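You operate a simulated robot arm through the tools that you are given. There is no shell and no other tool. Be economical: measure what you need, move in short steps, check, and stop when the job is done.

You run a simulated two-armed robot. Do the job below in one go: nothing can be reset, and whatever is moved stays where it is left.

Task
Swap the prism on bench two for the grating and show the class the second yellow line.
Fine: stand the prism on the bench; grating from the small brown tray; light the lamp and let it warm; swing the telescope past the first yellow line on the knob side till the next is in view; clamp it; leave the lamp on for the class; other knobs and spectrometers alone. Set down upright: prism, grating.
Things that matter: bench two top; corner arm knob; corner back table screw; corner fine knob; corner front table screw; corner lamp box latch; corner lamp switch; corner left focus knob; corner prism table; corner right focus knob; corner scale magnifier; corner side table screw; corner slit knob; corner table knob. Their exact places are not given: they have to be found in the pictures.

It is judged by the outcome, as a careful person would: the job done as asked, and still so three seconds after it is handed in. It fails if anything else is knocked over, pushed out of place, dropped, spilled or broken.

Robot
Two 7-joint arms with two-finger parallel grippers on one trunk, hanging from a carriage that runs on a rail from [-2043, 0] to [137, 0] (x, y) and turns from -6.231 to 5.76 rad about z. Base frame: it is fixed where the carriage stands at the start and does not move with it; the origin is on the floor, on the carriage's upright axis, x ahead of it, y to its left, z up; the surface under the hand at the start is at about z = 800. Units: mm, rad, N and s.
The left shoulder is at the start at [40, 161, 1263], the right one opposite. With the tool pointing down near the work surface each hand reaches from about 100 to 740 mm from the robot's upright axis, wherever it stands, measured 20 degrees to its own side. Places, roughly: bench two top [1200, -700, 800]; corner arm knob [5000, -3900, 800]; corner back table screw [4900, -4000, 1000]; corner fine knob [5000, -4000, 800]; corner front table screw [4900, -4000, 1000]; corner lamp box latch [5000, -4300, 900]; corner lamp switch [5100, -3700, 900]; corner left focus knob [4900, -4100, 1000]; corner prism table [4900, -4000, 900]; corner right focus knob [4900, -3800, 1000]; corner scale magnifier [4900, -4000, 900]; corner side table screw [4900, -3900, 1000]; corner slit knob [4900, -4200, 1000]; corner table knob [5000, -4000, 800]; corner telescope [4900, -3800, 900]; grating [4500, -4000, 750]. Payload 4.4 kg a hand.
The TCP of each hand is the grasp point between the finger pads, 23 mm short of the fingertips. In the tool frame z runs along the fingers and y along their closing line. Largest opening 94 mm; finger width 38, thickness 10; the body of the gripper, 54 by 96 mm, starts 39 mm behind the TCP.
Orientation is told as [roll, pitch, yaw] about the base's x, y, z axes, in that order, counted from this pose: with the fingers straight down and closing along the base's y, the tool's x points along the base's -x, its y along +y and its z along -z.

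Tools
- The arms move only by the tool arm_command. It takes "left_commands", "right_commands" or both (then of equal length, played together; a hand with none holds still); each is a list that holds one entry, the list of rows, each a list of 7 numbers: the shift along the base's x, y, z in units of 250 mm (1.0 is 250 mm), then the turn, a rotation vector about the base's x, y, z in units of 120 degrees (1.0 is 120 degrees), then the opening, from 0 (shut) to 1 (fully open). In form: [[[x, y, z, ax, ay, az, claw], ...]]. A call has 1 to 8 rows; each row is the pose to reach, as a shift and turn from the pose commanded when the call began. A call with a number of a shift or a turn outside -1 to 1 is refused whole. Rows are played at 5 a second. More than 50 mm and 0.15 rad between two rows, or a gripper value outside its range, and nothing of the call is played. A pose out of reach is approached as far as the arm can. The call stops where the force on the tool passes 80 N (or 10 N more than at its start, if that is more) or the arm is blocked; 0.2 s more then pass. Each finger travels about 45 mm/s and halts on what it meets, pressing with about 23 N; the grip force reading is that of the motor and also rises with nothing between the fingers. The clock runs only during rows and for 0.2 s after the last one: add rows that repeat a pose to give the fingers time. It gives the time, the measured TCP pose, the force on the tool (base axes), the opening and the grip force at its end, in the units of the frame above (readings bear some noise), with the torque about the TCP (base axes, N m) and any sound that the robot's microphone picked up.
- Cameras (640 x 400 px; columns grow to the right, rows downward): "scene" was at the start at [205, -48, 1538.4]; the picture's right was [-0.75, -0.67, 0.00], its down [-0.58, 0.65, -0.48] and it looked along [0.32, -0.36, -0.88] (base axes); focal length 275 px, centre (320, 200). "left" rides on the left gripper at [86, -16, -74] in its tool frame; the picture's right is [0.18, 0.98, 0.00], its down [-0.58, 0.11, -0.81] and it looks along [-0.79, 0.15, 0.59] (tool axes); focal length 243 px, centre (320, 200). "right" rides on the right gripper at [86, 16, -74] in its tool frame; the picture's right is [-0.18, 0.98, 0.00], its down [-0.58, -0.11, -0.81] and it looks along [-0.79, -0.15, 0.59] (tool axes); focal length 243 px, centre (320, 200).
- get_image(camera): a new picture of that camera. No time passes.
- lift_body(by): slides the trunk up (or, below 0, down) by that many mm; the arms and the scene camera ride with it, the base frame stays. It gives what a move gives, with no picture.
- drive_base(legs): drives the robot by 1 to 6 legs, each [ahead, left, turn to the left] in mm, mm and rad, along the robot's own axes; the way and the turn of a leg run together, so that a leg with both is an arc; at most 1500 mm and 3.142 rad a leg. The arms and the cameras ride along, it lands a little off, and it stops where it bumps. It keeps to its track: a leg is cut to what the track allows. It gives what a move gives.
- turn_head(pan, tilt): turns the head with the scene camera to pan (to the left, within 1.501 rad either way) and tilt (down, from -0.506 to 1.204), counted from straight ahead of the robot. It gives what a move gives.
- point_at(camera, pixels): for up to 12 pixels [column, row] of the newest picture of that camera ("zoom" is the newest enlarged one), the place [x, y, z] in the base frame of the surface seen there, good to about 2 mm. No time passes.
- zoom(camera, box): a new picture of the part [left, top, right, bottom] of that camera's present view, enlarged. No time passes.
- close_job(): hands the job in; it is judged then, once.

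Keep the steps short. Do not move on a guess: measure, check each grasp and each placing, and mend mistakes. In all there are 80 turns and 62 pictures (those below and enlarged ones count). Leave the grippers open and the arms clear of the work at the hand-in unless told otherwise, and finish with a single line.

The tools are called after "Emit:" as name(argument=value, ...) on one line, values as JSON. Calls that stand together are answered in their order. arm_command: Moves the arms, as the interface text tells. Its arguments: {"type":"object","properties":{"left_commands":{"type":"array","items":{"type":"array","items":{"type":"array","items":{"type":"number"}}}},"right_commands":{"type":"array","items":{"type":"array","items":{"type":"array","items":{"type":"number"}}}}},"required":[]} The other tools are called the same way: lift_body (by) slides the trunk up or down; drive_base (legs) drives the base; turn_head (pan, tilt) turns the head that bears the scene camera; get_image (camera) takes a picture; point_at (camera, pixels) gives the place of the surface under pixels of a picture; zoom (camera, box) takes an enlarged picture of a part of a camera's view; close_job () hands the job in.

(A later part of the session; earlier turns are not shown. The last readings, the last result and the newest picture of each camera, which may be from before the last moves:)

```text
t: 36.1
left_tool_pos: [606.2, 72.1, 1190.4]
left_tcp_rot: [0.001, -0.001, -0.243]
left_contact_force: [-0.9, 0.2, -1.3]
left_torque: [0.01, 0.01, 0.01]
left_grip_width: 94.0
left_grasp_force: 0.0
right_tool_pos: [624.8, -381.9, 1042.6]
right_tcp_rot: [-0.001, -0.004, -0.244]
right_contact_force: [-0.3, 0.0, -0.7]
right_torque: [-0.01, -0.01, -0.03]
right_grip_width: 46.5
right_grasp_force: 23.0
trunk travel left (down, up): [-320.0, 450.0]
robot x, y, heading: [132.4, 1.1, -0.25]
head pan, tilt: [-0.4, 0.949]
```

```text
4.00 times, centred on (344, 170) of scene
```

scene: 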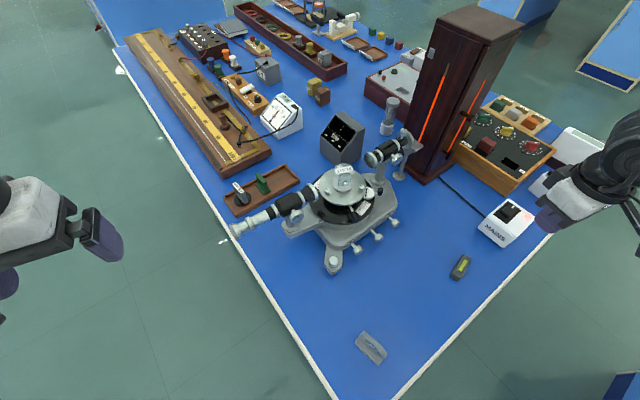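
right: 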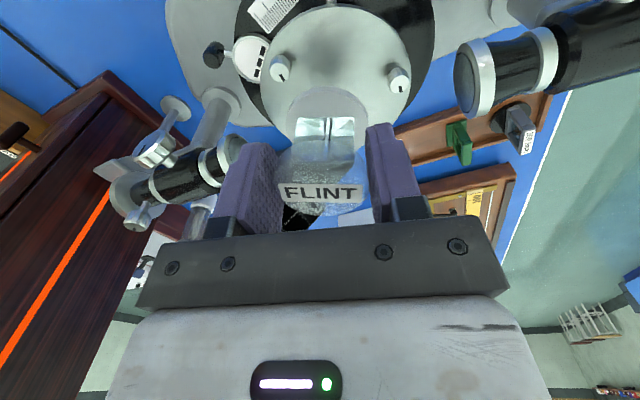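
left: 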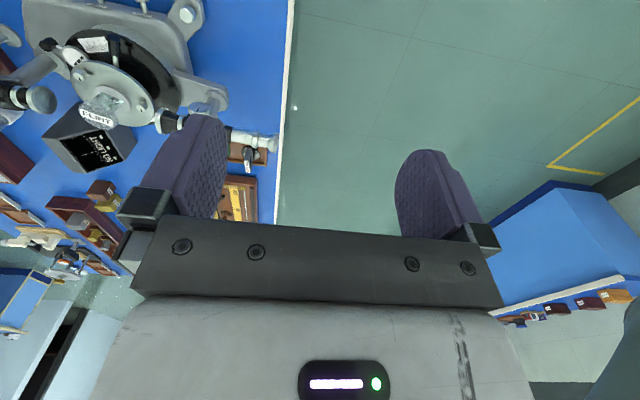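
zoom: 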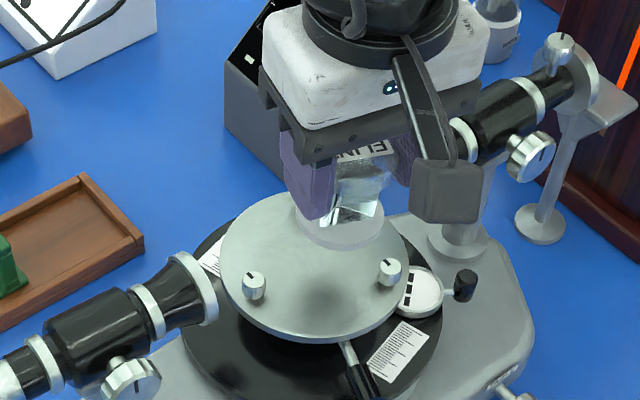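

The whole mount came up with its own base disc (base is 51 mm below TCP). I want the set-down spot out of the way of the knobs, so I'll measure the free bench area to the right of them.

Emit:
point_at(camera="scene", pixels=[[430, 230], [420, 215], [440, 215], [445, 240], [460, 267], [468, 256], [453, 278], [440, 180], [462, 195], [484, 211], [482, 225], [410, 245]])

Emit:
arm_command(right_commands=[[[-0.19, 0, 0.02, 0, 0, 0, 0.2], [-0.38, 0, 0.02, 0, 0, 0, 0.2], [-0.57, 0, 0.02, 0, 0, 0, 0.2], [-0.74, -0.05, 0.02, 0, 0, 0, 0.2], [-0.74, -0.22, 0, 0, 0, 0, 0.2], [-0.74, -0.4, 0, 0, 0, 0, 0.2]]])

```text
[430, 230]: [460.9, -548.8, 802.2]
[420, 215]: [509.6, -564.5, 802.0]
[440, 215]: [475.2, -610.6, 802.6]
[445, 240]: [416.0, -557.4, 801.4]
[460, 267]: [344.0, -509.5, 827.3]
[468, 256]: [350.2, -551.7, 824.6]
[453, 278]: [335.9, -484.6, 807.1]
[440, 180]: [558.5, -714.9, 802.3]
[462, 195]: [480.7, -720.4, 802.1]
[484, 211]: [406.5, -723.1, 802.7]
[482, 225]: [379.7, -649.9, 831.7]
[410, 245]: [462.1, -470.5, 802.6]
```

```text
t: 37.5
left_tool_pos: [605.9, 71.6, 1191.6]
left_tcp_rot: [0.001, 0.001, -0.245]
left_contact_force: [0.3, -0.4, -0.1]
left_torque: [0.0, 0.01, -0.01]
left_grip_width: 93.9
left_grasp_force: 0.0
right_tool_pos: [439.0, -479.0, 1044.0]
right_tcp_rot: [-0.001, -0.005, -0.241]
right_contact_force: [-0.1, 0.0, -0.9]
right_torque: [0.07, 0.0, 0.03]
right_grip_width: 46.5
right_grasp_force: 22.7
trunk travel left (down, up): [-320.0, 450.0]
robot x, y, heading: [133.7, 1.5, -0.245]
head pan, tilt: [-0.4, 0.949]
```

The bench around (460, -580) is clear at z 802, with the cable away at y -720. I'll carry the prism there and lower to TCP z ≈ 862 first.

Emit:
arm_command(right_commands=[[[0.04, -0.18, 0, 0, 0, 0, 0.2], [0.08, -0.34, -0.06, 0, 0, 0, 0.2], [0.08, -0.42, -0.18, 0, 0, 0, 0.2], [0.08, -0.42, -0.36, 0, 0, 0, 0.2], [0.08, -0.42, -0.54, 0, 0, 0, 0.2], [0.08, -0.42, -0.66, 0, 0, 0, 0.2], [0.08, -0.42, -0.728, 0, 0, 0, 0.2]]])

Emit:
get_image(camera="scene")

```text
t: 39.1
left_tool_pos: [607.4, 72.7, 1192.2]
left_tcp_rot: [0.0, -0.001, -0.245]
left_contact_force: [-0.2, 0.3, 0.6]
left_torque: [-0.02, 0.03, 0.01]
left_grip_width: 94.1
left_grasp_force: 0.1
right_tool_pos: [457.6, -588.0, 862.2]
right_tcp_rot: [-0.002, -0.005, -0.241]
right_contact_force: [-0.4, -0.3, -1.3]
right_torque: [0.01, 0.01, 0.0]
right_grip_width: 46.7
right_grasp_force: 22.9
trunk travel left (down, up): [-320.0, 450.0]
robot x, y, heading: [131.8, -2.3, -0.243]
head pan, tilt: [-0.4, 0.949]
```

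```text
33 pictures are left
```

scene: 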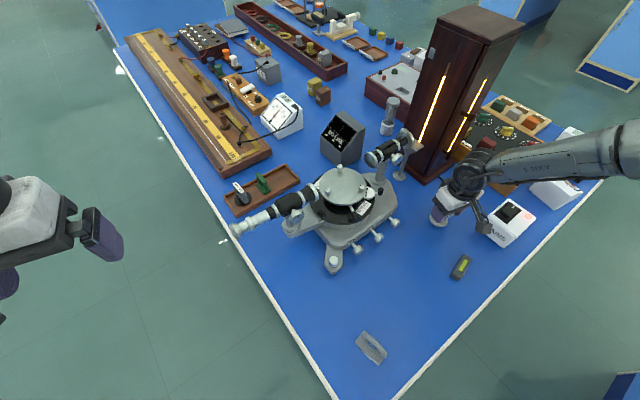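

Lowering in 2 mm steps until it touches the bench.

Emit:
arm_command(right_commands=[[[0, 0, -0.012, 0, 0, 0, 0.2], [0, 0, -0.02, 0, 0, 0, 0.2], [0, 0, -0.028, 0, 0, 0, 0.2], [0, 0, -0.034, 0, 0, 0, 0.2], [0, 0, -0.038, 0, 0, 0, 0.2]]])

```text
t: 40.3
left_tool_pos: [607.6, 71.9, 1190.9]
left_tcp_rot: [-0.001, 0.0, -0.244]
left_contact_force: [0.6, 0.3, 0.1]
left_torque: [0.02, 0.04, 0.02]
left_grip_width: 94.2
left_grasp_force: 0.1
right_tool_pos: [459.7, -587.5, 852.3]
right_tcp_rot: [-0.003, -0.005, -0.242]
right_contact_force: [-1.6, 1.7, 4.9]
right_torque: [-0.07, 0.07, -0.04]
right_grip_width: 46.4
right_grasp_force: 23.4
trunk travel left (down, up): [-320.0, 450.0]
robot x, y, heading: [131.2, -1.0, -0.242]
head pan, tilt: [-0.4, 0.949]
```

It touches at 5 N. Releasing moderately and rising straight up.

Emit:
arm_command(right_commands=[[[0, 0, 0, 0, 0, 0, 0.6], [0, 0, 0, 0, 0, 0, 0.75], [0, 0, 0, 0, 0, 0, 0.75], [0, 0, 0.15, 0, 0, 0, 0.75], [0, 0, 0.34, 0, 0, 0, 0.75], [-0.05, 0.05, 0.52, 0, 0, 0, 0.75], [-0.15, 0.1, 0.7, 0, 0, 0, 0.75], [-0.25, 0.18, 0.85, 0, 0, 0, 0.75]]])

Emit:
zoom(camera="scene", box=[320, 100, 560, 250])

```text
refused: row 7 steps farther than a row can; nothing moved
```

```text
2.67 times, centred on (440, 175) of scene
```

zoom: 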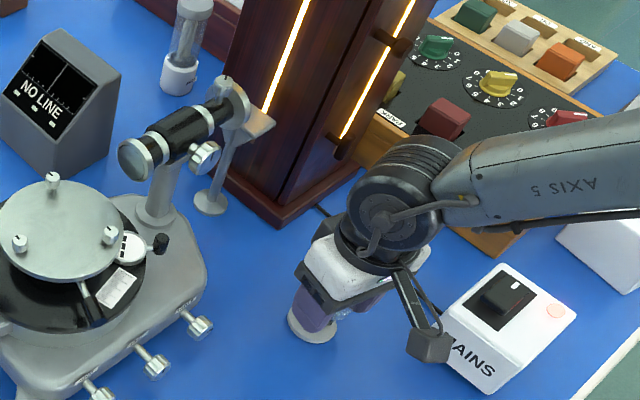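

One row step was too long; I'll repeat with shorter ones. (The meter now says NO LINE.)

Emit:
arm_command(right_commands=[[[0, 0, 0, 0, 0, 0, 0.6], [0, 0, 0, 0, 0, 0, 0.75], [0, 0, 0, 0, 0, 0, 0.75], [0, 0, 0.15, 0, 0, 0, 0.75], [0, 0, 0.33, 0, 0, 0, 0.75], [-0.05, 0.05, 0.5, 0, 0, 0, 0.75], [-0.15, 0.1, 0.64, 0, 0, 0, 0.75], [-0.25, 0.15, 0.78, 0, 0, 0, 0.75]]])

Emit:
zoom(camera="scene", box=[320, 100, 560, 250])

```text
t: 42.1
left_tool_pos: [607.1, 73.2, 1191.5]
left_tcp_rot: [-0.001, 0.0, -0.244]
left_contact_force: [-0.8, 0.0, -0.3]
left_torque: [0.0, -0.02, 0.02]
left_grip_width: 94.0
left_grasp_force: 0.0
right_tool_pos: [397.3, -547.8, 1044.5]
right_tcp_rot: [-0.001, -0.005, -0.243]
right_contact_force: [-0.2, -0.7, -0.1]
right_torque: [0.0, 0.0, 0.02]
right_grip_width: 70.7
right_grasp_force: 0.0
trunk travel left (down, up): [-320.0, 450.0]
robot x, y, heading: [133.6, 1.6, -0.243]
head pan, tilt: [-0.4, 0.949]
```

```text
2.67 times, centred on (440, 175) of scene
```

zoom: 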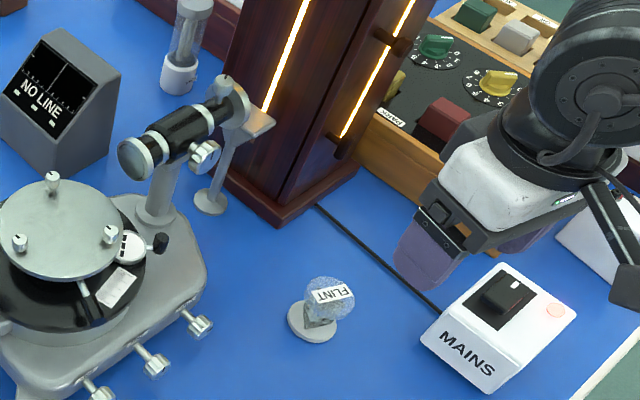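

The prism stands upright on the bench. Next I'll turn the base so that the left hand can fetch the grating, and raise the trunk, since reach grows with height above the work.

Emit:
lift_body(by=120)

Emit:
drive_base(legs=[[0, 0, -0.65]])

Emit:
turn_head(pan=0.35, tilt=0.95)

Emit:
arm_command(left_commands=[[[0.09, 0.05, 0, 0, 0, -0.055, 0.9], [0.18, 0.1, 0, 0, 0, -0.11, 0.9], [0.27, 0.15, 0, 0, 0, -0.165, 0.9], [0.36, 0.18, 0, 0, 0, -0.22, 0.9], [0.45, 0.18, 0, 0, 0, -0.27, 0.9], [0.54, 0.18, 0, 0, 0, -0.317, 0.9]]])

```text
t: 43.6
left_tool_pos: [607.0, 72.8, 1311.0]
left_tcp_rot: [-0.001, 0.0, -0.244]
left_contact_force: [0.0, -0.3, 0.7]
left_torque: [-0.01, -0.04, 0.03]
left_grip_width: 94.1
left_grasp_force: 0.0
right_tool_pos: [398.1, -548.5, 1163.9]
right_tcp_rot: [-0.001, -0.005, -0.243]
right_contact_force: [-0.2, -0.3, 0.5]
right_torque: [0.0, 0.02, 0.0]
right_grip_width: 70.7
right_grasp_force: 0.1
trunk travel left (down, up): [-440.0, 330.0]
robot x, y, heading: [129.0, 3.3, -0.245]
head pan, tilt: [-0.4, 0.949]
```

```text
t: 45.8
left_tool_pos: [552.3, -232.0, 1310.6]
left_tcp_rot: [0.0, 0.001, -0.899]
left_contact_force: [0.0, -0.7, 0.0]
left_torque: [-0.02, -0.01, 0.01]
left_grip_width: 94.0
left_grasp_force: 0.2
right_tool_pos: [10.1, -598.2, 1165.0]
right_tcp_rot: [-0.001, -0.007, -0.898]
right_contact_force: [0.7, -0.8, -0.2]
right_torque: [-0.01, 0.01, -0.03]
right_grip_width: 70.5
right_grasp_force: 0.0
trunk travel left (down, up): [-440.0, 330.0]
robot x, y, heading: [128.0, 5.4, -0.9]
head pan, tilt: [-0.4, 0.949]
```

```text
t: 46.9
left_tool_pos: [552.2, -232.8, 1310.9]
left_tcp_rot: [0.0, 0.001, -0.899]
left_contact_force: [0.0, -0.2, 0.3]
left_torque: [-0.02, 0.02, -0.01]
left_grip_width: 93.8
left_grasp_force: 0.1
right_tool_pos: [10.3, -597.5, 1164.2]
right_tcp_rot: [-0.002, -0.006, -0.897]
right_contact_force: [-0.9, 1.0, 0.8]
right_torque: [-0.02, 0.0, 0.0]
right_grip_width: 70.5
right_grasp_force: 0.1
trunk travel left (down, up): [-440.0, 330.0]
robot x, y, heading: [127.7, 0.8, -0.902]
head pan, tilt: [0.351, 0.949]
```

```text
t: 48.3
left_tool_pos: [686.3, -186.8, 1309.7]
left_tcp_rot: [-0.001, 0.001, -1.564]
left_contact_force: [-0.6, 0.1, 1.0]
left_torque: [0.0, -0.01, 0.03]
left_grip_width: 84.3
left_grasp_force: 0.1
right_tool_pos: [10.3, -597.8, 1164.6]
right_tcp_rot: [-0.001, -0.006, -0.897]
right_contact_force: [0.1, 0.3, -0.3]
right_torque: [0.02, -0.03, 0.01]
right_grip_width: 70.5
right_grasp_force: 0.1
trunk travel left (down, up): [-440.0, 330.0]
robot x, y, heading: [132.6, 1.2, -0.899]
head pan, tilt: [0.351, 0.949]
```

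Next, lower the left hand toward the grating in stages.

Emit:
arm_command(left_commands=[[[0.12, 0, -0.15, 0, 0, 0, 0.9], [0.24, 0, -0.3, 0, 0, 0, 0.9], [0.36, 0, -0.45, 0, 0, 0, 0.9], [0.48, 0, -0.6, 0, 0, 0, 0.9], [0.6, 0, -0.74, 0, 0, 0, 0.9], [0.67, 0.004, -0.88, 0, 0, 0, 0.9], [0.672, 0.004, -1, 0, 0, 0, 0.9]]])

Emit:
arm_command(left_commands=[[[0, 0, -0.16, 0, 0, 0, 0.9], [0, 0, -0.32, 0, 0, 0, 0.9], [0, 0, -0.48, 0, 0, 0, 0.9]]])

Emit:
get_image(camera="left")

Emit:
get_image(camera="scene")

```text
t: 49.9
left_tool_pos: [856.4, -186.4, 1059.6]
left_tcp_rot: [0.001, 0.0, -1.562]
left_contact_force: [0.9, -0.2, 0.1]
left_torque: [-0.02, 0.0, -0.01]
left_grip_width: 84.9
left_grasp_force: 0.0
right_tool_pos: [9.3, -598.9, 1164.5]
right_tcp_rot: [-0.001, -0.005, -0.896]
right_contact_force: [0.0, 0.2, -1.6]
right_torque: [-0.01, -0.01, 0.01]
right_grip_width: 70.4
right_grasp_force: 0.0
trunk travel left (down, up): [-440.0, 330.0]
robot x, y, heading: [132.7, 2.1, -0.899]
head pan, tilt: [0.351, 0.949]
```

```text
t: 50.7
left_tool_pos: [853.1, -186.5, 940.3]
left_tcp_rot: [0.0, 0.0, -1.562]
left_contact_force: [0.1, 0.4, 0.3]
left_torque: [0.01, 0.0, -0.02]
left_grip_width: 84.7
left_grasp_force: 0.0
right_tool_pos: [9.9, -598.8, 1164.9]
right_tcp_rot: [-0.002, -0.006, -0.896]
right_contact_force: [0.0, -0.1, -0.5]
right_torque: [-0.03, -0.02, -0.05]
right_grip_width: 70.5
right_grasp_force: 0.1
trunk travel left (down, up): [-440.0, 330.0]
robot x, y, heading: [129.6, -0.2, -0.897]
head pan, tilt: [0.351, 0.949]
```

```text
30 pictures are left
```

left: 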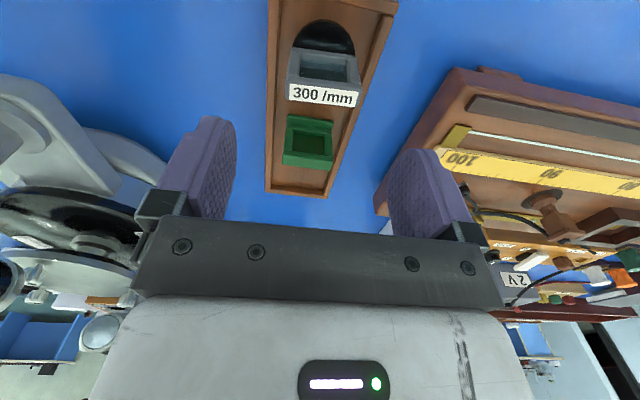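

```text
29 pictures are left
```

scene: 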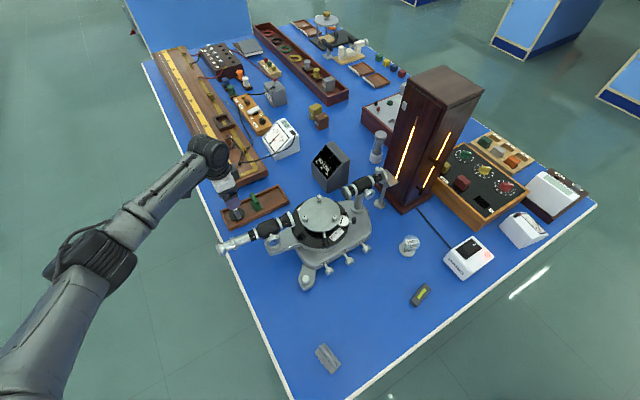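

The label sits at column 323, centred between the fingers. I'll confirm the frame position in the hand camera before the descent.

Emit:
point_at(camera="left", pixels=[[292, 90], [355, 98], [323, 94], [290, 101], [354, 106], [326, 35], [297, 60], [352, 70], [320, 160]])

Emit:
zoom(camera="left", box=[260, 0, 400, 200])

```text
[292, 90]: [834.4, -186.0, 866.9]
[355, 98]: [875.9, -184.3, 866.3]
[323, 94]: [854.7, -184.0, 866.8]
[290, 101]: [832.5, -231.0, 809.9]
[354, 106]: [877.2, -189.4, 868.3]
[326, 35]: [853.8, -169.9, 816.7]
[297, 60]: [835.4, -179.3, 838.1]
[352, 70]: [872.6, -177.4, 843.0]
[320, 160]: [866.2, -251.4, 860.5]
```

```text
2.00 times, centred on (330, 100) of left
```

zoom: 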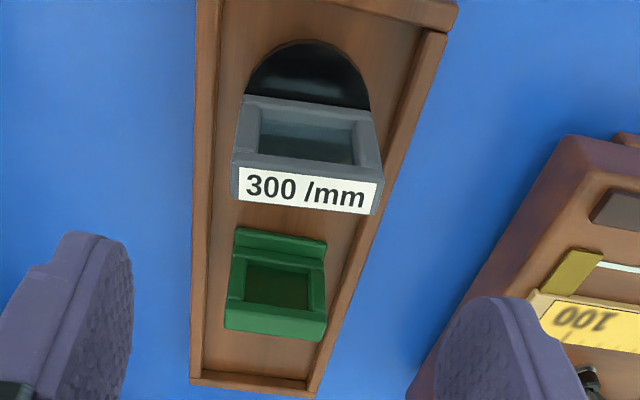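

Frame x 832–877, y ≈ -185; the hand is aligned. Lowering to z 852, then closing on the frame's side edges.

Emit:
arm_command(left_commands=[[[0.006, 0.004, -0.15, 0, 0, 0, 0.9], [0.006, 0.004, -0.28, 0, 0, 0, 0.9], [0.006, 0.004, -0.352, 0, 0, 0, 0.9], [0.006, 0.004, -0.352, 0, 0, 0, 0.6], [0.006, 0.004, -0.352, 0, 0, 0, 0.45], [0.006, 0.004, -0.352, 0, 0, 0, 0.35], [0.006, 0.004, -0.352, 0, 0, 0, 0.3], [0.006, 0.004, -0.352, 0, 0, 0, 0.3]]])

Emit:
get_image(camera="left")

```text
t: 52.5
left_tool_pos: [855.4, -185.6, 855.2]
left_tcp_rot: [-0.002, 0.0, -1.561]
left_contact_force: [-0.2, -0.5, 0.5]
left_torque: [0.0, -0.01, -0.04]
left_grip_width: 50.1
left_grasp_force: 23.0
right_tool_pos: [10.8, -596.7, 1164.5]
right_tcp_rot: [-0.003, -0.006, -0.899]
right_contact_force: [0.7, 0.6, 0.1]
right_torque: [0.0, 0.0, -0.01]
right_grip_width: 70.7
right_grasp_force: 0.1
trunk travel left (down, up): [-440.0, 330.0]
robot x, y, heading: [130.2, 0.5, -0.901]
head pan, tilt: [0.351, 0.949]
```

```text
27 pictures are left
```

left: 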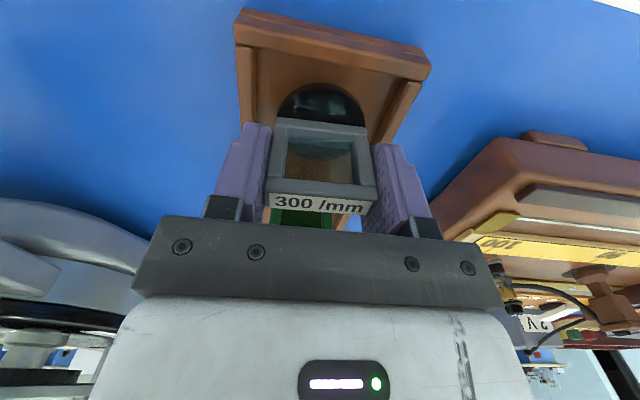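

Held by its edges at 50 mm. Lifting straight up.

Emit:
arm_command(left_commands=[[[0, 0, 0.04, 0, 0, 0, 0.3], [0, 0, 0.16, 0, 0, 0, 0.3], [0, 0, 0.32, 0, 0, 0, 0.3], [0, 0, 0.48, 0, 0, 0, 0.3], [0, 0, 0.64, 0, 0, 0, 0.3], [0, 0, 0.8, 0, 0, 0, 0.3], [0, 0, 0.94, 0, 0, 0, 0.3]]])

Emit:
arm_command(left_commands=[[[-0.12, -0.12, 0, 0, 0, 0, 0.3], [-0.24, -0.24, 0, 0, 0, 0, 0.3], [-0.36, -0.36, 0, 0, 0, 0, 0.3], [-0.48, -0.48, 0, 0, 0, 0, 0.3], [-0.6, -0.6, 0, 0, 0, 0, 0.3], [-0.72, -0.7, 0, 0, 0, 0, 0.3], [-0.826, -0.772, 0, 0, 0, 0, 0.3]]])

Emit:
get_image(camera="left")

```text
t: 54.1
left_tool_pos: [858.5, -185.6, 1088.4]
left_tcp_rot: [-0.001, 0.001, -1.562]
left_contact_force: [0.5, -0.1, -0.8]
left_torque: [-0.01, 0.0, -0.02]
left_grip_width: 50.2
left_grasp_force: 22.8
right_tool_pos: [10.3, -597.8, 1164.1]
right_tcp_rot: [-0.002, -0.007, -0.896]
right_contact_force: [0.8, -0.2, -0.3]
right_torque: [0.01, -0.01, -0.04]
right_grip_width: 70.6
right_grasp_force: 0.3
trunk travel left (down, up): [-440.0, 330.0]
robot x, y, heading: [131.1, -0.0, -0.9]
head pan, tilt: [0.351, 0.949]
```

```text
t: 55.7
left_tool_pos: [650.3, -378.6, 1089.9]
left_tcp_rot: [-0.002, -0.001, -1.563]
left_contact_force: [0.7, -0.5, -0.5]
left_torque: [0.01, -0.03, 0.01]
left_grip_width: 50.0
left_grasp_force: 23.3
right_tool_pos: [8.2, -598.7, 1165.0]
right_tcp_rot: [-0.002, -0.005, -0.897]
right_contact_force: [0.4, 0.1, 0.2]
right_torque: [0.0, 0.06, 0.0]
right_grip_width: 70.5
right_grasp_force: 0.0
trunk travel left (down, up): [-440.0, 330.0]
robot x, y, heading: [130.4, -1.3, -0.902]
head pan, tilt: [0.351, 0.949]
```

```text
26 pictures are left
```

left: 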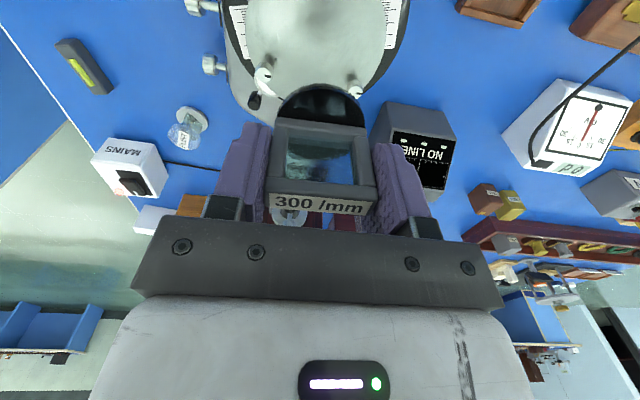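

Centred above the table. Lowering to just above it, then in small steps until contact.

Emit:
arm_command(left_commands=[[[-0.004, 0, -0.15, 0, 0, 0, 0.3], [-0.004, 0, -0.3, 0, 0, 0, 0.3], [-0.004, 0, -0.36, 0, 0, 0, 0.3], [-0.004, 0, -0.372, 0, 0, 0, 0.3], [-0.004, 0, -0.384, 0, 0, 0, 0.3]]])

Emit:
zoom(camera="scene", box=[270, 160, 390, 235])

```text
t: 56.9
left_tool_pos: [650.7, -377.9, 991.8]
left_tcp_rot: [0.0, 0.0, -1.562]
left_contact_force: [-0.6, -0.3, -0.1]
left_torque: [-0.03, 0.01, 0.0]
left_grip_width: 50.0
left_grasp_force: 22.9
right_tool_pos: [9.3, -597.3, 1164.2]
right_tcp_rot: [-0.002, -0.005, -0.897]
right_contact_force: [-0.5, 0.3, 0.5]
right_torque: [0.03, 0.01, 0.02]
right_grip_width: 70.8
right_grasp_force: 0.1
trunk travel left (down, up): [-440.0, 330.0]
robot x, y, heading: [132.8, -1.1, -0.9]
head pan, tilt: [0.351, 0.949]
```

```text
5.33 times, centred on (330, 198) of scene
```

zoom: 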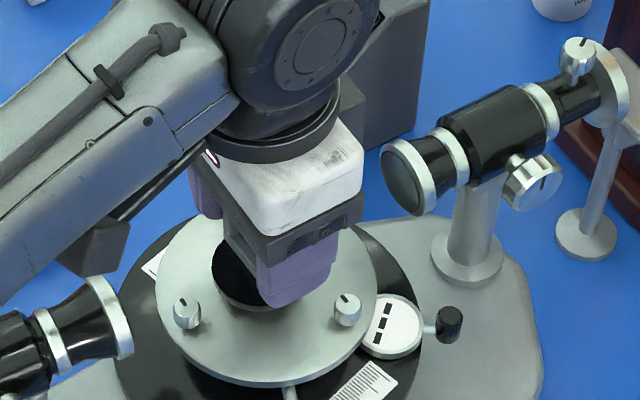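

Emit:
arm_command(left_commands=[[[0, 0, -0.007, 0, 0, 0, 0.3], [0, 0, -0.014, 0, 0, 0, 0.3], [0, 0, -0.021, 0, 0, 0, 0.3], [0, 0, -0.021, 0, 0, 0, 0.3]]])

```text
t: 57.9
left_tool_pos: [649.0, -378.8, 986.6]
left_tcp_rot: [0.001, -0.001, -1.563]
left_contact_force: [-0.8, 0.4, -0.7]
left_torque: [-0.04, 0.02, 0.04]
left_grip_width: 49.7
left_grasp_force: 23.0
right_tool_pos: [10.1, -598.2, 1164.3]
right_tcp_rot: [-0.002, -0.005, -0.896]
right_contact_force: [1.1, 0.8, -0.5]
right_torque: [0.04, 0.03, -0.02]
right_grip_width: 70.6
right_grasp_force: 0.1
trunk travel left (down, up): [-440.0, 330.0]
robot x, y, heading: [130.3, -1.8, -0.895]
head pan, tilt: [0.351, 0.949]
```

Emit:
arm_command(left_commands=[[[0, 0, -0.006, 0, 0, 0, 0.3], [0, 0, -0.012, 0, 0, 0, 0.3], [0, 0, -0.012, 0, 0, 0, 0.3]]])

Emit:
zoom(camera="left", box=[220, 60, 420, 230])

```text
t: 58.7
left_tool_pos: [648.3, -379.4, 984.3]
left_tcp_rot: [-0.001, 0.001, -1.562]
left_contact_force: [1.0, -0.5, -0.6]
left_torque: [-0.02, 0.01, 0.02]
left_grip_width: 50.1
left_grasp_force: 22.9
right_tool_pos: [9.5, -597.9, 1165.0]
right_tcp_rot: [-0.001, -0.004, -0.895]
right_contact_force: [-0.3, -0.6, 0.9]
right_torque: [-0.02, -0.01, 0.03]
right_grip_width: 70.1
right_grasp_force: 0.1
trunk travel left (down, up): [-440.0, 330.0]
robot x, y, heading: [131.8, 2.0, -0.897]
head pan, tilt: [0.351, 0.949]
```

```text
2.35 times, centred on (320, 145) of left
```

zoom: 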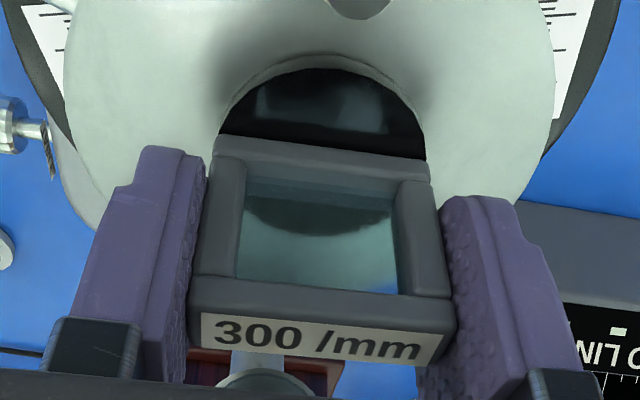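

Very near the table now, the screws lie outside the fingers. On down in 1 mm steps.

Emit:
arm_command(left_commands=[[[0, 0, -0.004, 0, 0, 0, 0.3], [0, 0, -0.008, 0, 0, 0, 0.3], [0, 0, -0.012, 0, 0, 0, 0.3], [0, 0, -0.012, 0, 0, 0, 0.3]]])

```text
t: 59.7
left_tool_pos: [649.7, -380.8, 983.0]
left_tcp_rot: [0.0, -0.004, -1.564]
left_contact_force: [-5.3, 3.6, 22.4]
left_torque: [0.17, 0.25, 0.04]
left_grip_width: 49.7
left_grasp_force: 22.7
right_tool_pos: [10.4, -598.6, 1164.8]
right_tcp_rot: [-0.001, -0.005, -0.897]
right_contact_force: [0.2, 0.2, 0.1]
right_torque: [0.01, 0.03, 0.02]
right_grip_width: 70.5
right_grasp_force: 0.1
trunk travel left (down, up): [-440.0, 330.0]
robot x, y, heading: [131.6, 1.4, -0.896]
head pan, tilt: [0.351, 0.949]
```

The base is on the table at 22 N. I'll ease the pressure, open just enough, and rise straight up.

Emit:
arm_command(left_commands=[[[0, 0, 0.006, 0, 0, 0, 0.3], [0, 0, 0.006, 0, 0, 0, 0.55], [0, 0, 0.006, 0, 0, 0, 0.65], [0, 0, 0.006, 0, 0, 0, 0.65], [0, 0, 0.08, 0, 0, 0, 0.65], [0, 0, 0.24, 0, 0, 0, 0.65], [0, 0.05, 0.4, 0, 0, 0, 0.65], [0, 0.15, 0.55, 0, 0, 0, 0.65]]])

Emit:
get_image(camera="left")

Emit:
get_image(camera="scene")

```text
t: 61.5
left_tool_pos: [651.0, -340.4, 1117.6]
left_tcp_rot: [0.0, 0.0, -1.561]
left_contact_force: [-0.1, -0.9, 0.0]
left_torque: [-0.04, -0.03, -0.03]
left_grip_width: 61.1
left_grasp_force: 0.0
right_tool_pos: [9.9, -598.0, 1164.7]
right_tcp_rot: [0.001, -0.005, -0.897]
right_contact_force: [0.3, -0.3, 0.9]
right_torque: [-0.03, 0.02, -0.01]
right_grip_width: 70.2
right_grasp_force: 0.1
trunk travel left (down, up): [-440.0, 330.0]
robot x, y, heading: [127.9, 4.0, -0.895]
head pan, tilt: [0.351, 0.949]
```

```text
23 pictures are left
```

left: 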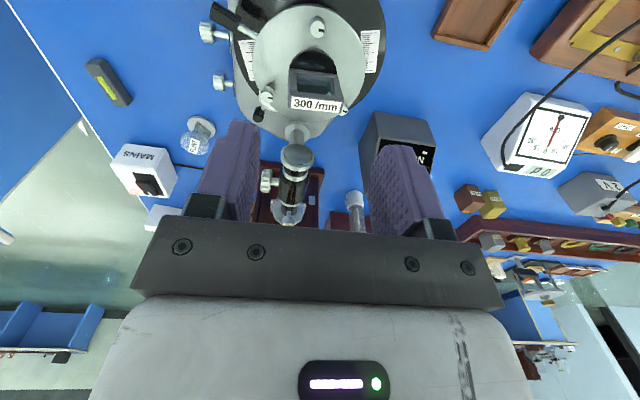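

```text
22 pictures are left
```

scene: 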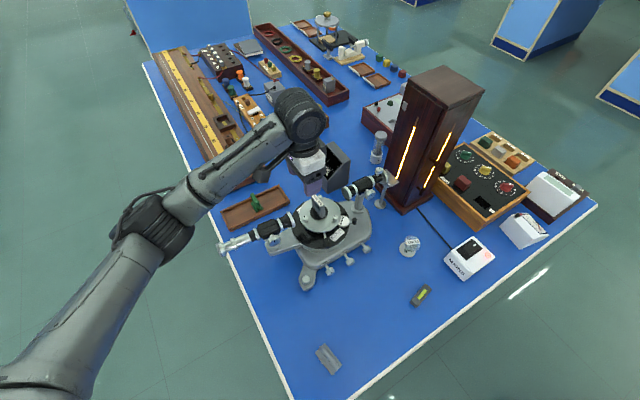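

The grating stands upright on the table, square to the beam. Now I'll measure the telescope tube, read the knob labels, and read the meter.

Emit:
point_at(camera="scene", pixels=[[222, 248], [235, 243], [248, 237], [260, 231], [270, 228], [283, 222], [294, 217], [275, 240], [280, 245], [328, 268], [347, 260], [366, 247]])

Emit:
zoom(camera="scene", box=[268, 218, 380, 288])

Emit:
zoom(camera="scene", box=[210, 160, 370, 260])

```text
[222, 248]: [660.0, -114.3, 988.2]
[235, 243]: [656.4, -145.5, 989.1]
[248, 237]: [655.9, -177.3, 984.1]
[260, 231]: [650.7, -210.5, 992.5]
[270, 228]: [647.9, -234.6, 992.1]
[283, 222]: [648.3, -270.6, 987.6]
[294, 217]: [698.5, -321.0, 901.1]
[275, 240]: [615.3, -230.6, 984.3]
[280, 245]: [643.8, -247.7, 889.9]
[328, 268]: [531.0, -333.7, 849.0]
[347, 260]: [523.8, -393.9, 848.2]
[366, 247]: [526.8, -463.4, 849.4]
```

```text
5.71 times, centred on (324, 253) of scene
```

zoom: 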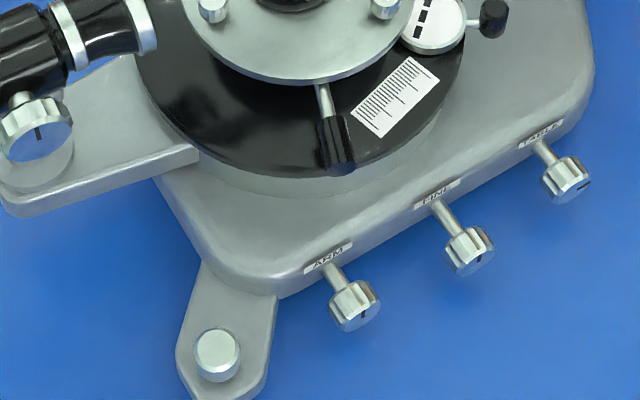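

```text
4.00 times, centred on (290, 210) of scene
```

zoom: 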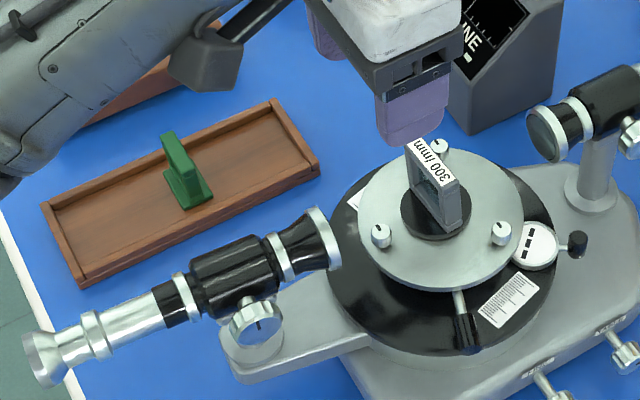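

The labels read ARM (knob at y -331), FINE and TABLE. The telescope lies along y at x ≈ 655, top z ≈ 987. I'll bring the left hand over the silver draw tube at y ≈ -165 and lower it so the fingers straddle the tube.

Emit:
arm_command(left_commands=[[[0, 0.18, 0, 0, 0, 0, 0.65], [0.01, 0.36, 0, 0, 0, 0, 0.65], [0.02, 0.54, 0, 0, 0, 0, 0.65], [0.024, 0.7, 0, 0, 0, 0, 0.65], [0.024, 0.7, -0.18, 0, 0, 0, 0.65], [0.024, 0.7, -0.34, 0, 0, 0, 0.65]]])

Emit:
get_image(camera="left")

```text
t: 62.9
left_tool_pos: [655.7, -165.9, 1035.5]
left_tcp_rot: [0.0, 0.001, -1.562]
left_contact_force: [-0.4, 0.4, -0.3]
left_torque: [0.01, -0.01, 0.0]
left_grip_width: 61.0
left_grasp_force: 0.0
right_tool_pos: [10.6, -596.5, 1165.0]
right_tcp_rot: [-0.003, -0.007, -0.896]
right_contact_force: [0.0, -0.1, -0.9]
right_torque: [-0.02, 0.01, -0.02]
right_grip_width: 70.6
right_grasp_force: 0.0
trunk travel left (down, up): [-440.0, 330.0]
robot x, y, heading: [128.7, 5.8, -0.902]
head pan, tilt: [0.351, 0.949]
```

```text
19 pictures are left
```

left: 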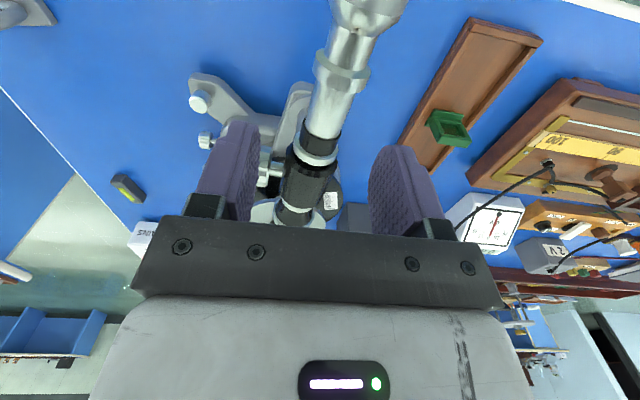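

The tube passes between the fingers. Lowering around it and narrowing to about 40 mm without gripping.

Emit:
arm_command(left_commands=[[[0, 0, -0.12, 0, 0, 0, 0.65], [0, 0, -0.235, 0, 0, 0, 0.65], [0, 0, -0.235, 0, 0, 0, 0.5], [0, 0, -0.235, 0, 0, 0, 0.42], [0, 0, -0.235, 0, 0, 0, 0.42]]])

Emit:
turn_head(pan=0.3, tilt=0.8)

Emit:
get_image(camera="scene")

```text
t: 64.1
left_tool_pos: [655.5, -164.5, 976.0]
left_tcp_rot: [0.0, 0.001, -1.562]
left_contact_force: [0.2, 0.5, -0.5]
left_torque: [0.03, -0.02, -0.03]
left_grip_width: 39.4
left_grasp_force: 0.0
right_tool_pos: [9.9, -596.2, 1165.2]
right_tcp_rot: [-0.003, -0.005, -0.896]
right_contact_force: [-0.6, 0.0, 0.5]
right_torque: [-0.01, -0.01, -0.02]
right_grip_width: 70.4
right_grasp_force: 0.1
trunk travel left (down, up): [-440.0, 330.0]
robot x, y, heading: [128.4, 4.5, -0.897]
head pan, tilt: [0.351, 0.949]
```

```text
t: 64.8
left_tool_pos: [654.9, -165.1, 975.8]
left_tcp_rot: [0.0, 0.001, -1.562]
left_contact_force: [0.4, -0.2, 0.3]
left_torque: [0.0, 0.01, -0.01]
left_grip_width: 39.5
left_grasp_force: 0.2
right_tool_pos: [11.4, -598.8, 1164.7]
right_tcp_rot: [-0.002, -0.006, -0.896]
right_contact_force: [0.1, 0.5, -0.2]
right_torque: [0.01, -0.05, 0.0]
right_grip_width: 70.2
right_grasp_force: 0.1
trunk travel left (down, up): [-440.0, 330.0]
robot x, y, heading: [131.7, -1.1, -0.897]
head pan, tilt: [0.3, 0.799]
```

```text
18 pictures are left
```

scene: 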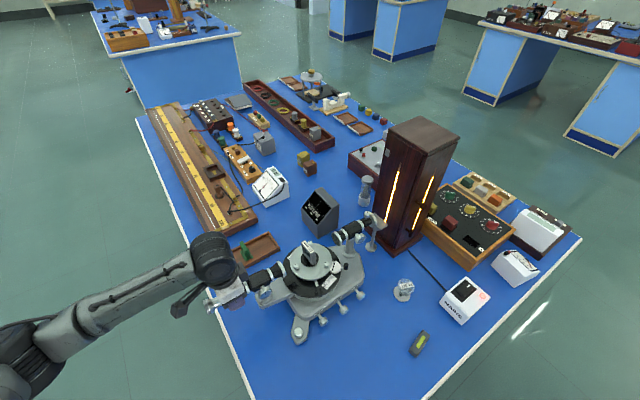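

Straddled with no contact. Test push: 25 mm toward -x (knob side) in small steps, watching the force.

Emit:
arm_command(left_commands=[[[-0.02, 0, 0, 0, 0, 0, 0.42], [-0.04, 0, 0, 0, 0, 0, 0.42], [-0.06, 0, 0, 0, 0, 0, 0.42], [-0.08, 0, 0, 0, 0, 0, 0.42], [-0.1, 0, 0, 0, 0, 0, 0.42], [-0.1, 0, 0, 0, 0, 0, 0.42]]])

Emit:
zoom(camera="scene", box=[220, 180, 380, 300])

```text
t: 66.2
left_tool_pos: [631.1, -167.1, 974.9]
left_tcp_rot: [0.001, 0.0, -1.562]
left_contact_force: [0.3, -0.5, 0.1]
left_torque: [-0.01, -0.01, -0.01]
left_grip_width: 39.6
left_grasp_force: 0.1
right_tool_pos: [11.5, -598.2, 1164.4]
right_tcp_rot: [-0.001, -0.004, -0.897]
right_contact_force: [-0.4, 0.8, 0.2]
right_torque: [0.0, 0.01, 0.01]
right_grip_width: 70.5
right_grasp_force: 0.1
trunk travel left (down, up): [-440.0, 330.0]
robot x, y, heading: [131.4, -0.2, -0.899]
head pan, tilt: [0.3, 0.799]
```

```text
3.33 times, centred on (300, 240) of scene
```

zoom: 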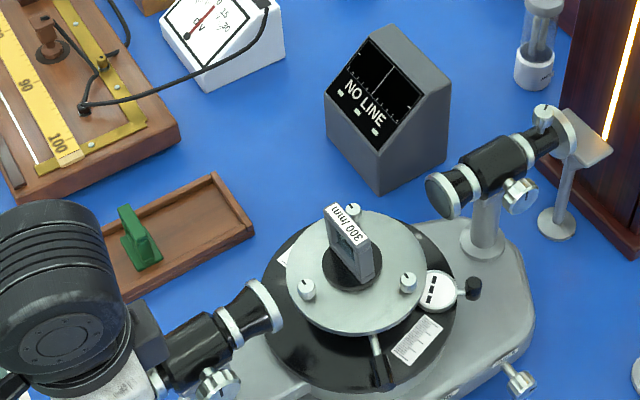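

The telescope swings freely and the meter still reads NO LINE. I'll follow the arc about the table axis (649, -378) to about 10°, where 300/mm should put the first yellow line.

Emit:
arm_command(left_commands=[[[-0.03, -0.002, 0, 0, 0, 0.02, 0.42], [-0.06, -0.005, 0, 0, 0, 0.04, 0.42], [-0.09, -0.009, 0, 0, 0, 0.06, 0.42], [-0.105, -0.012, 0, 0, 0, 0.083, 0.42], [-0.105, -0.012, 0, 0, 0, 0.083, 0.42]]])

Emit:
zoom(camera="scene", box=[220, 180, 380, 300])

Emit:
point_at(camera="zoom", pixels=[[275, 300], [262, 288], [230, 325], [200, 345], [170, 372], [250, 310]])

```text
t: 67.4
left_tool_pos: [604.5, -170.0, 974.7]
left_tcp_rot: [0.0, 0.001, -1.388]
left_contact_force: [0.2, -0.2, 0.7]
left_torque: [-0.03, 0.04, 0.01]
left_grip_width: 39.5
left_grasp_force: 0.1
right_tool_pos: [8.8, -597.3, 1166.0]
right_tcp_rot: [-0.002, -0.006, -0.896]
right_contact_force: [-0.4, -0.7, -0.7]
right_torque: [0.01, 0.01, 0.01]
right_grip_width: 70.4
right_grasp_force: 0.2
trunk travel left (down, up): [-440.0, 330.0]
robot x, y, heading: [129.6, 2.2, -0.901]
head pan, tilt: [0.3, 0.799]
```

```text
3.33 times, centred on (300, 240) of scene
```

zoom: 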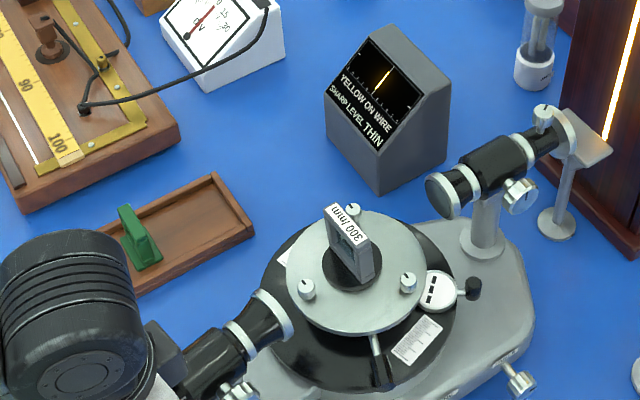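

```text
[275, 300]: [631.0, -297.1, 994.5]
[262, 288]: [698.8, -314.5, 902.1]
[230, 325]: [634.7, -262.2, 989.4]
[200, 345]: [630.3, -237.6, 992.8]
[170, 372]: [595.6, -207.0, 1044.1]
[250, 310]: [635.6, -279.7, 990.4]
```

The meter reads "YELLOW ON WIRE – SHARP LEVEL THIN": that's the first yellow line, at hand angle 12.1°. The next (twice the sine) should lie about 10.4° further on. I'll swing on past it along the same arc.

Emit:
arm_command(left_commands=[[[-0.03, -0.007, 0, 0, 0, 0.018, 0.42], [-0.06, -0.016, 0, 0, 0, 0.036, 0.42], [-0.09, -0.026, 0, 0, 0, 0.053, 0.42], [-0.12, -0.036, 0, 0, 0, 0.07, 0.42], [-0.142, -0.044, 0, 0, 0, 0.084, 0.42], [-0.142, -0.044, 0, 0, 0, 0.084, 0.42]]])

Emit:
zoom(camera="scene", box=[220, 180, 380, 300])

```text
t: 68.8
left_tool_pos: [569.1, -181.6, 974.9]
left_tcp_rot: [0.001, 0.0, -1.212]
left_contact_force: [-0.5, -0.6, 0.0]
left_torque: [-0.06, 0.0, -0.03]
left_grip_width: 39.4
left_grasp_force: 0.1
right_tool_pos: [10.2, -597.8, 1164.2]
right_tcp_rot: [-0.003, -0.005, -0.897]
right_contact_force: [-0.6, -0.3, -0.9]
right_torque: [-0.03, 0.02, 0.03]
right_grip_width: 70.4
right_grasp_force: 0.1
trunk travel left (down, up): [-440.0, 330.0]
robot x, y, heading: [133.3, 0.1, -0.899]
head pan, tilt: [0.3, 0.799]
```

```text
3.33 times, centred on (300, 240) of scene
```

zoom: 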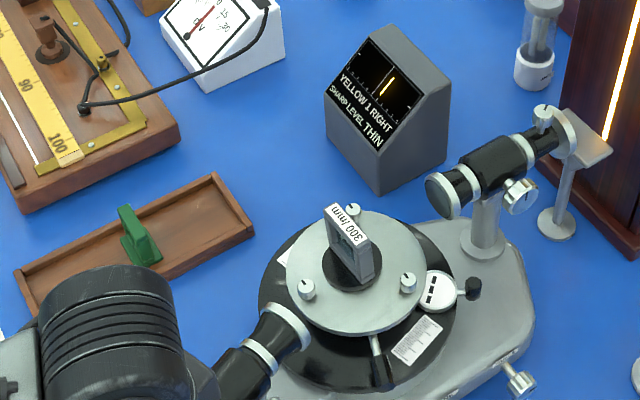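

The next yellow line is in view, one division right of the wire ("YELLOW 1 RIGHT"). It's about 0.3° short by calculation, so I'll nudge 1.3 mm further to centre it.

Emit:
arm_command(left_commands=[[[-0.0025, -0.001, 0, 0, 0, 0.0015, 0.42], [-0.005, -0.002, 0, 0, 0, 0.003, 0.42], [-0.005, -0.002, 0, 0, 0, 0.003, 0.42]]])

Emit:
zoom(camera="scene", box=[280, 180, 360, 230])

```text
t: 69.6
left_tool_pos: [566.8, -179.5, 974.7]
left_tcp_rot: [0.0, 0.0, -1.206]
left_contact_force: [0.3, -1.5, 0.3]
left_torque: [0.03, 0.0, -0.05]
left_grip_width: 39.6
left_grasp_force: 0.0
right_tool_pos: [10.8, -598.4, 1163.6]
right_tcp_rot: [-0.001, -0.004, -0.898]
right_contact_force: [1.2, -0.4, -0.7]
right_torque: [0.01, -0.01, 0.06]
right_grip_width: 70.6
right_grasp_force: 0.1
trunk travel left (down, up): [-440.0, 330.0]
robot x, y, heading: [127.5, 0.8, -0.9]
head pan, tilt: [0.3, 0.799]
```

```text
8.00 times, centred on (320, 205) of scene
```

zoom: 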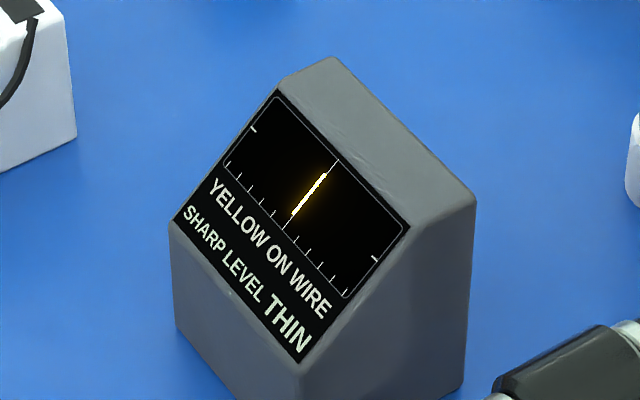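

The second yellow line is exactly on the wire. I'll now free the left hand: off the tube by 6 mm, then straight up and away to the left.

Emit:
arm_command(left_commands=[[[0.022, 0.008, 0, 0, 0, 0, 0.42], [0.022, 0.008, 0.08, 0, 0, 0, 0.42], [0.022, 0.008, 0.25, 0, 0, 0, 0.42], [0.022, 0.04, 0.44, 0, 0, 0, 0.42], [0.022, 0.16, 0.6, 0, 0, 0, 0.42], [0.022, 0.34, 0.68, 0, 0, 0, 0.42], [0.022, 0.52, 0.75, 0, 0, 0, 0.42]]])

Emit:
zoom(camera="scene", box=[260, 190, 380, 350])

Emit:
point_at(camera="zoom", pixels=[[320, 200], [300, 250], [280, 300]])

```text
t: 71.2
left_tool_pos: [574.9, -46.3, 1162.8]
left_tcp_rot: [0.0, 0.002, -1.207]
left_contact_force: [0.8, 0.4, 0.1]
left_torque: [-0.04, 0.03, 0.02]
left_grip_width: 39.3
left_grasp_force: 0.0
right_tool_pos: [10.7, -596.3, 1163.4]
right_tcp_rot: [0.0, -0.005, -0.898]
right_contact_force: [0.6, 0.6, 0.1]
right_torque: [0.01, 0.0, 0.0]
right_grip_width: 70.7
right_grasp_force: 0.1
trunk travel left (down, up): [-440.0, 330.0]
robot x, y, heading: [133.5, -0.5, -0.898]
head pan, tilt: [0.3, 0.799]
```

```text
2.50 times, centred on (320, 270) of scene
```

zoom: 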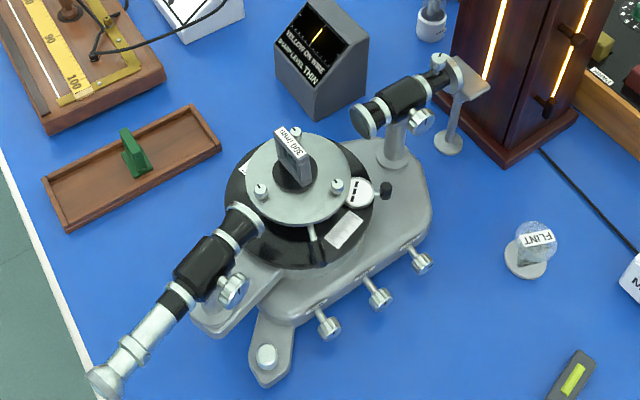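

```text
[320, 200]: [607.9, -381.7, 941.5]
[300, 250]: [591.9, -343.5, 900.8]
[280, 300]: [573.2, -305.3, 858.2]
```

The line stays on the wire. A close look at the ARM knob for its exact geometry.

Emit:
zoom(camera="scene", box=[280, 270, 344, 320])

Emit:
point_at(camera="zoom", pixels=[[345, 200], [365, 235], [350, 250], [385, 235], [320, 150], [310, 135], [330, 130], [160, 330], [195, 370], [110, 330], [365, 190], [340, 215]])

Emit:
point_at(camera="scene", pixels=[[285, 280], [281, 276], [272, 268]])

```text
8.00 times, centred on (312, 295) of scene
```

zoom: 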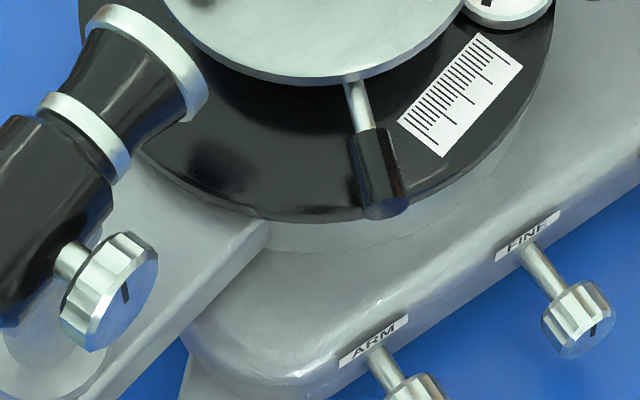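

```text
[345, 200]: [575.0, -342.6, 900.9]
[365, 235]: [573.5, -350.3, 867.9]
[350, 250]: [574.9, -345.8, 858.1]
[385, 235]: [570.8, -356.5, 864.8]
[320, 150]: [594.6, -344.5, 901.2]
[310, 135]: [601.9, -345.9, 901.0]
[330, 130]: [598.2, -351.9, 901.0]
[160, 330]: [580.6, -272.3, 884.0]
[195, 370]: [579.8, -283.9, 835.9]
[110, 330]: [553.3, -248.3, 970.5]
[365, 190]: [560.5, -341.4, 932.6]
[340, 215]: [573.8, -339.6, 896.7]
```

```text
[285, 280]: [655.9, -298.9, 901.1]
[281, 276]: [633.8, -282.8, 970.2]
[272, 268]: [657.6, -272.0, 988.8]
```

Emit:
zoom(camera="scene", box=[280, 300, 344, 340])

Emit:
point_at(camera="zoom", pixels=[[375, 60], [375, 85], [395, 110], [410, 150], [440, 170], [425, 185], [450, 155], [405, 185], [385, 140], [430, 130], [355, 65], [260, 110]])

```text
10.00 times, centred on (312, 320) of scene
```

zoom: 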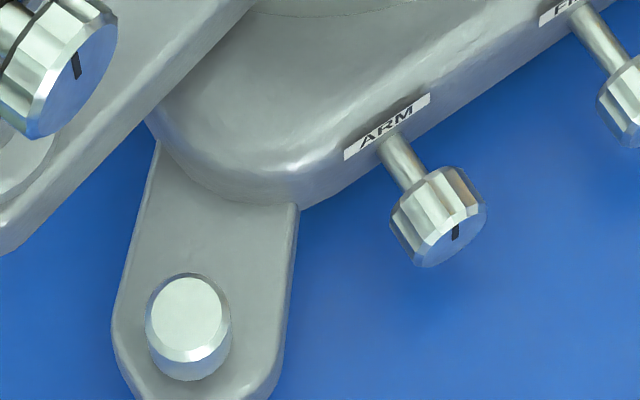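

```text
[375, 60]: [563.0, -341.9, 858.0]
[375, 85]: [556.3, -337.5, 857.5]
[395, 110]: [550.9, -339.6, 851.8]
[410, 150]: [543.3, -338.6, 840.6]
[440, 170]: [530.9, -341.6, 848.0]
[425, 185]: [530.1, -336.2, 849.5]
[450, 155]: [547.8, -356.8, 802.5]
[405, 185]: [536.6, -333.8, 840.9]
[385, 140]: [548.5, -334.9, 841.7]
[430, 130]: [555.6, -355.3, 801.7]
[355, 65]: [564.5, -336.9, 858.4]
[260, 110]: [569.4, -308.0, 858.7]
```

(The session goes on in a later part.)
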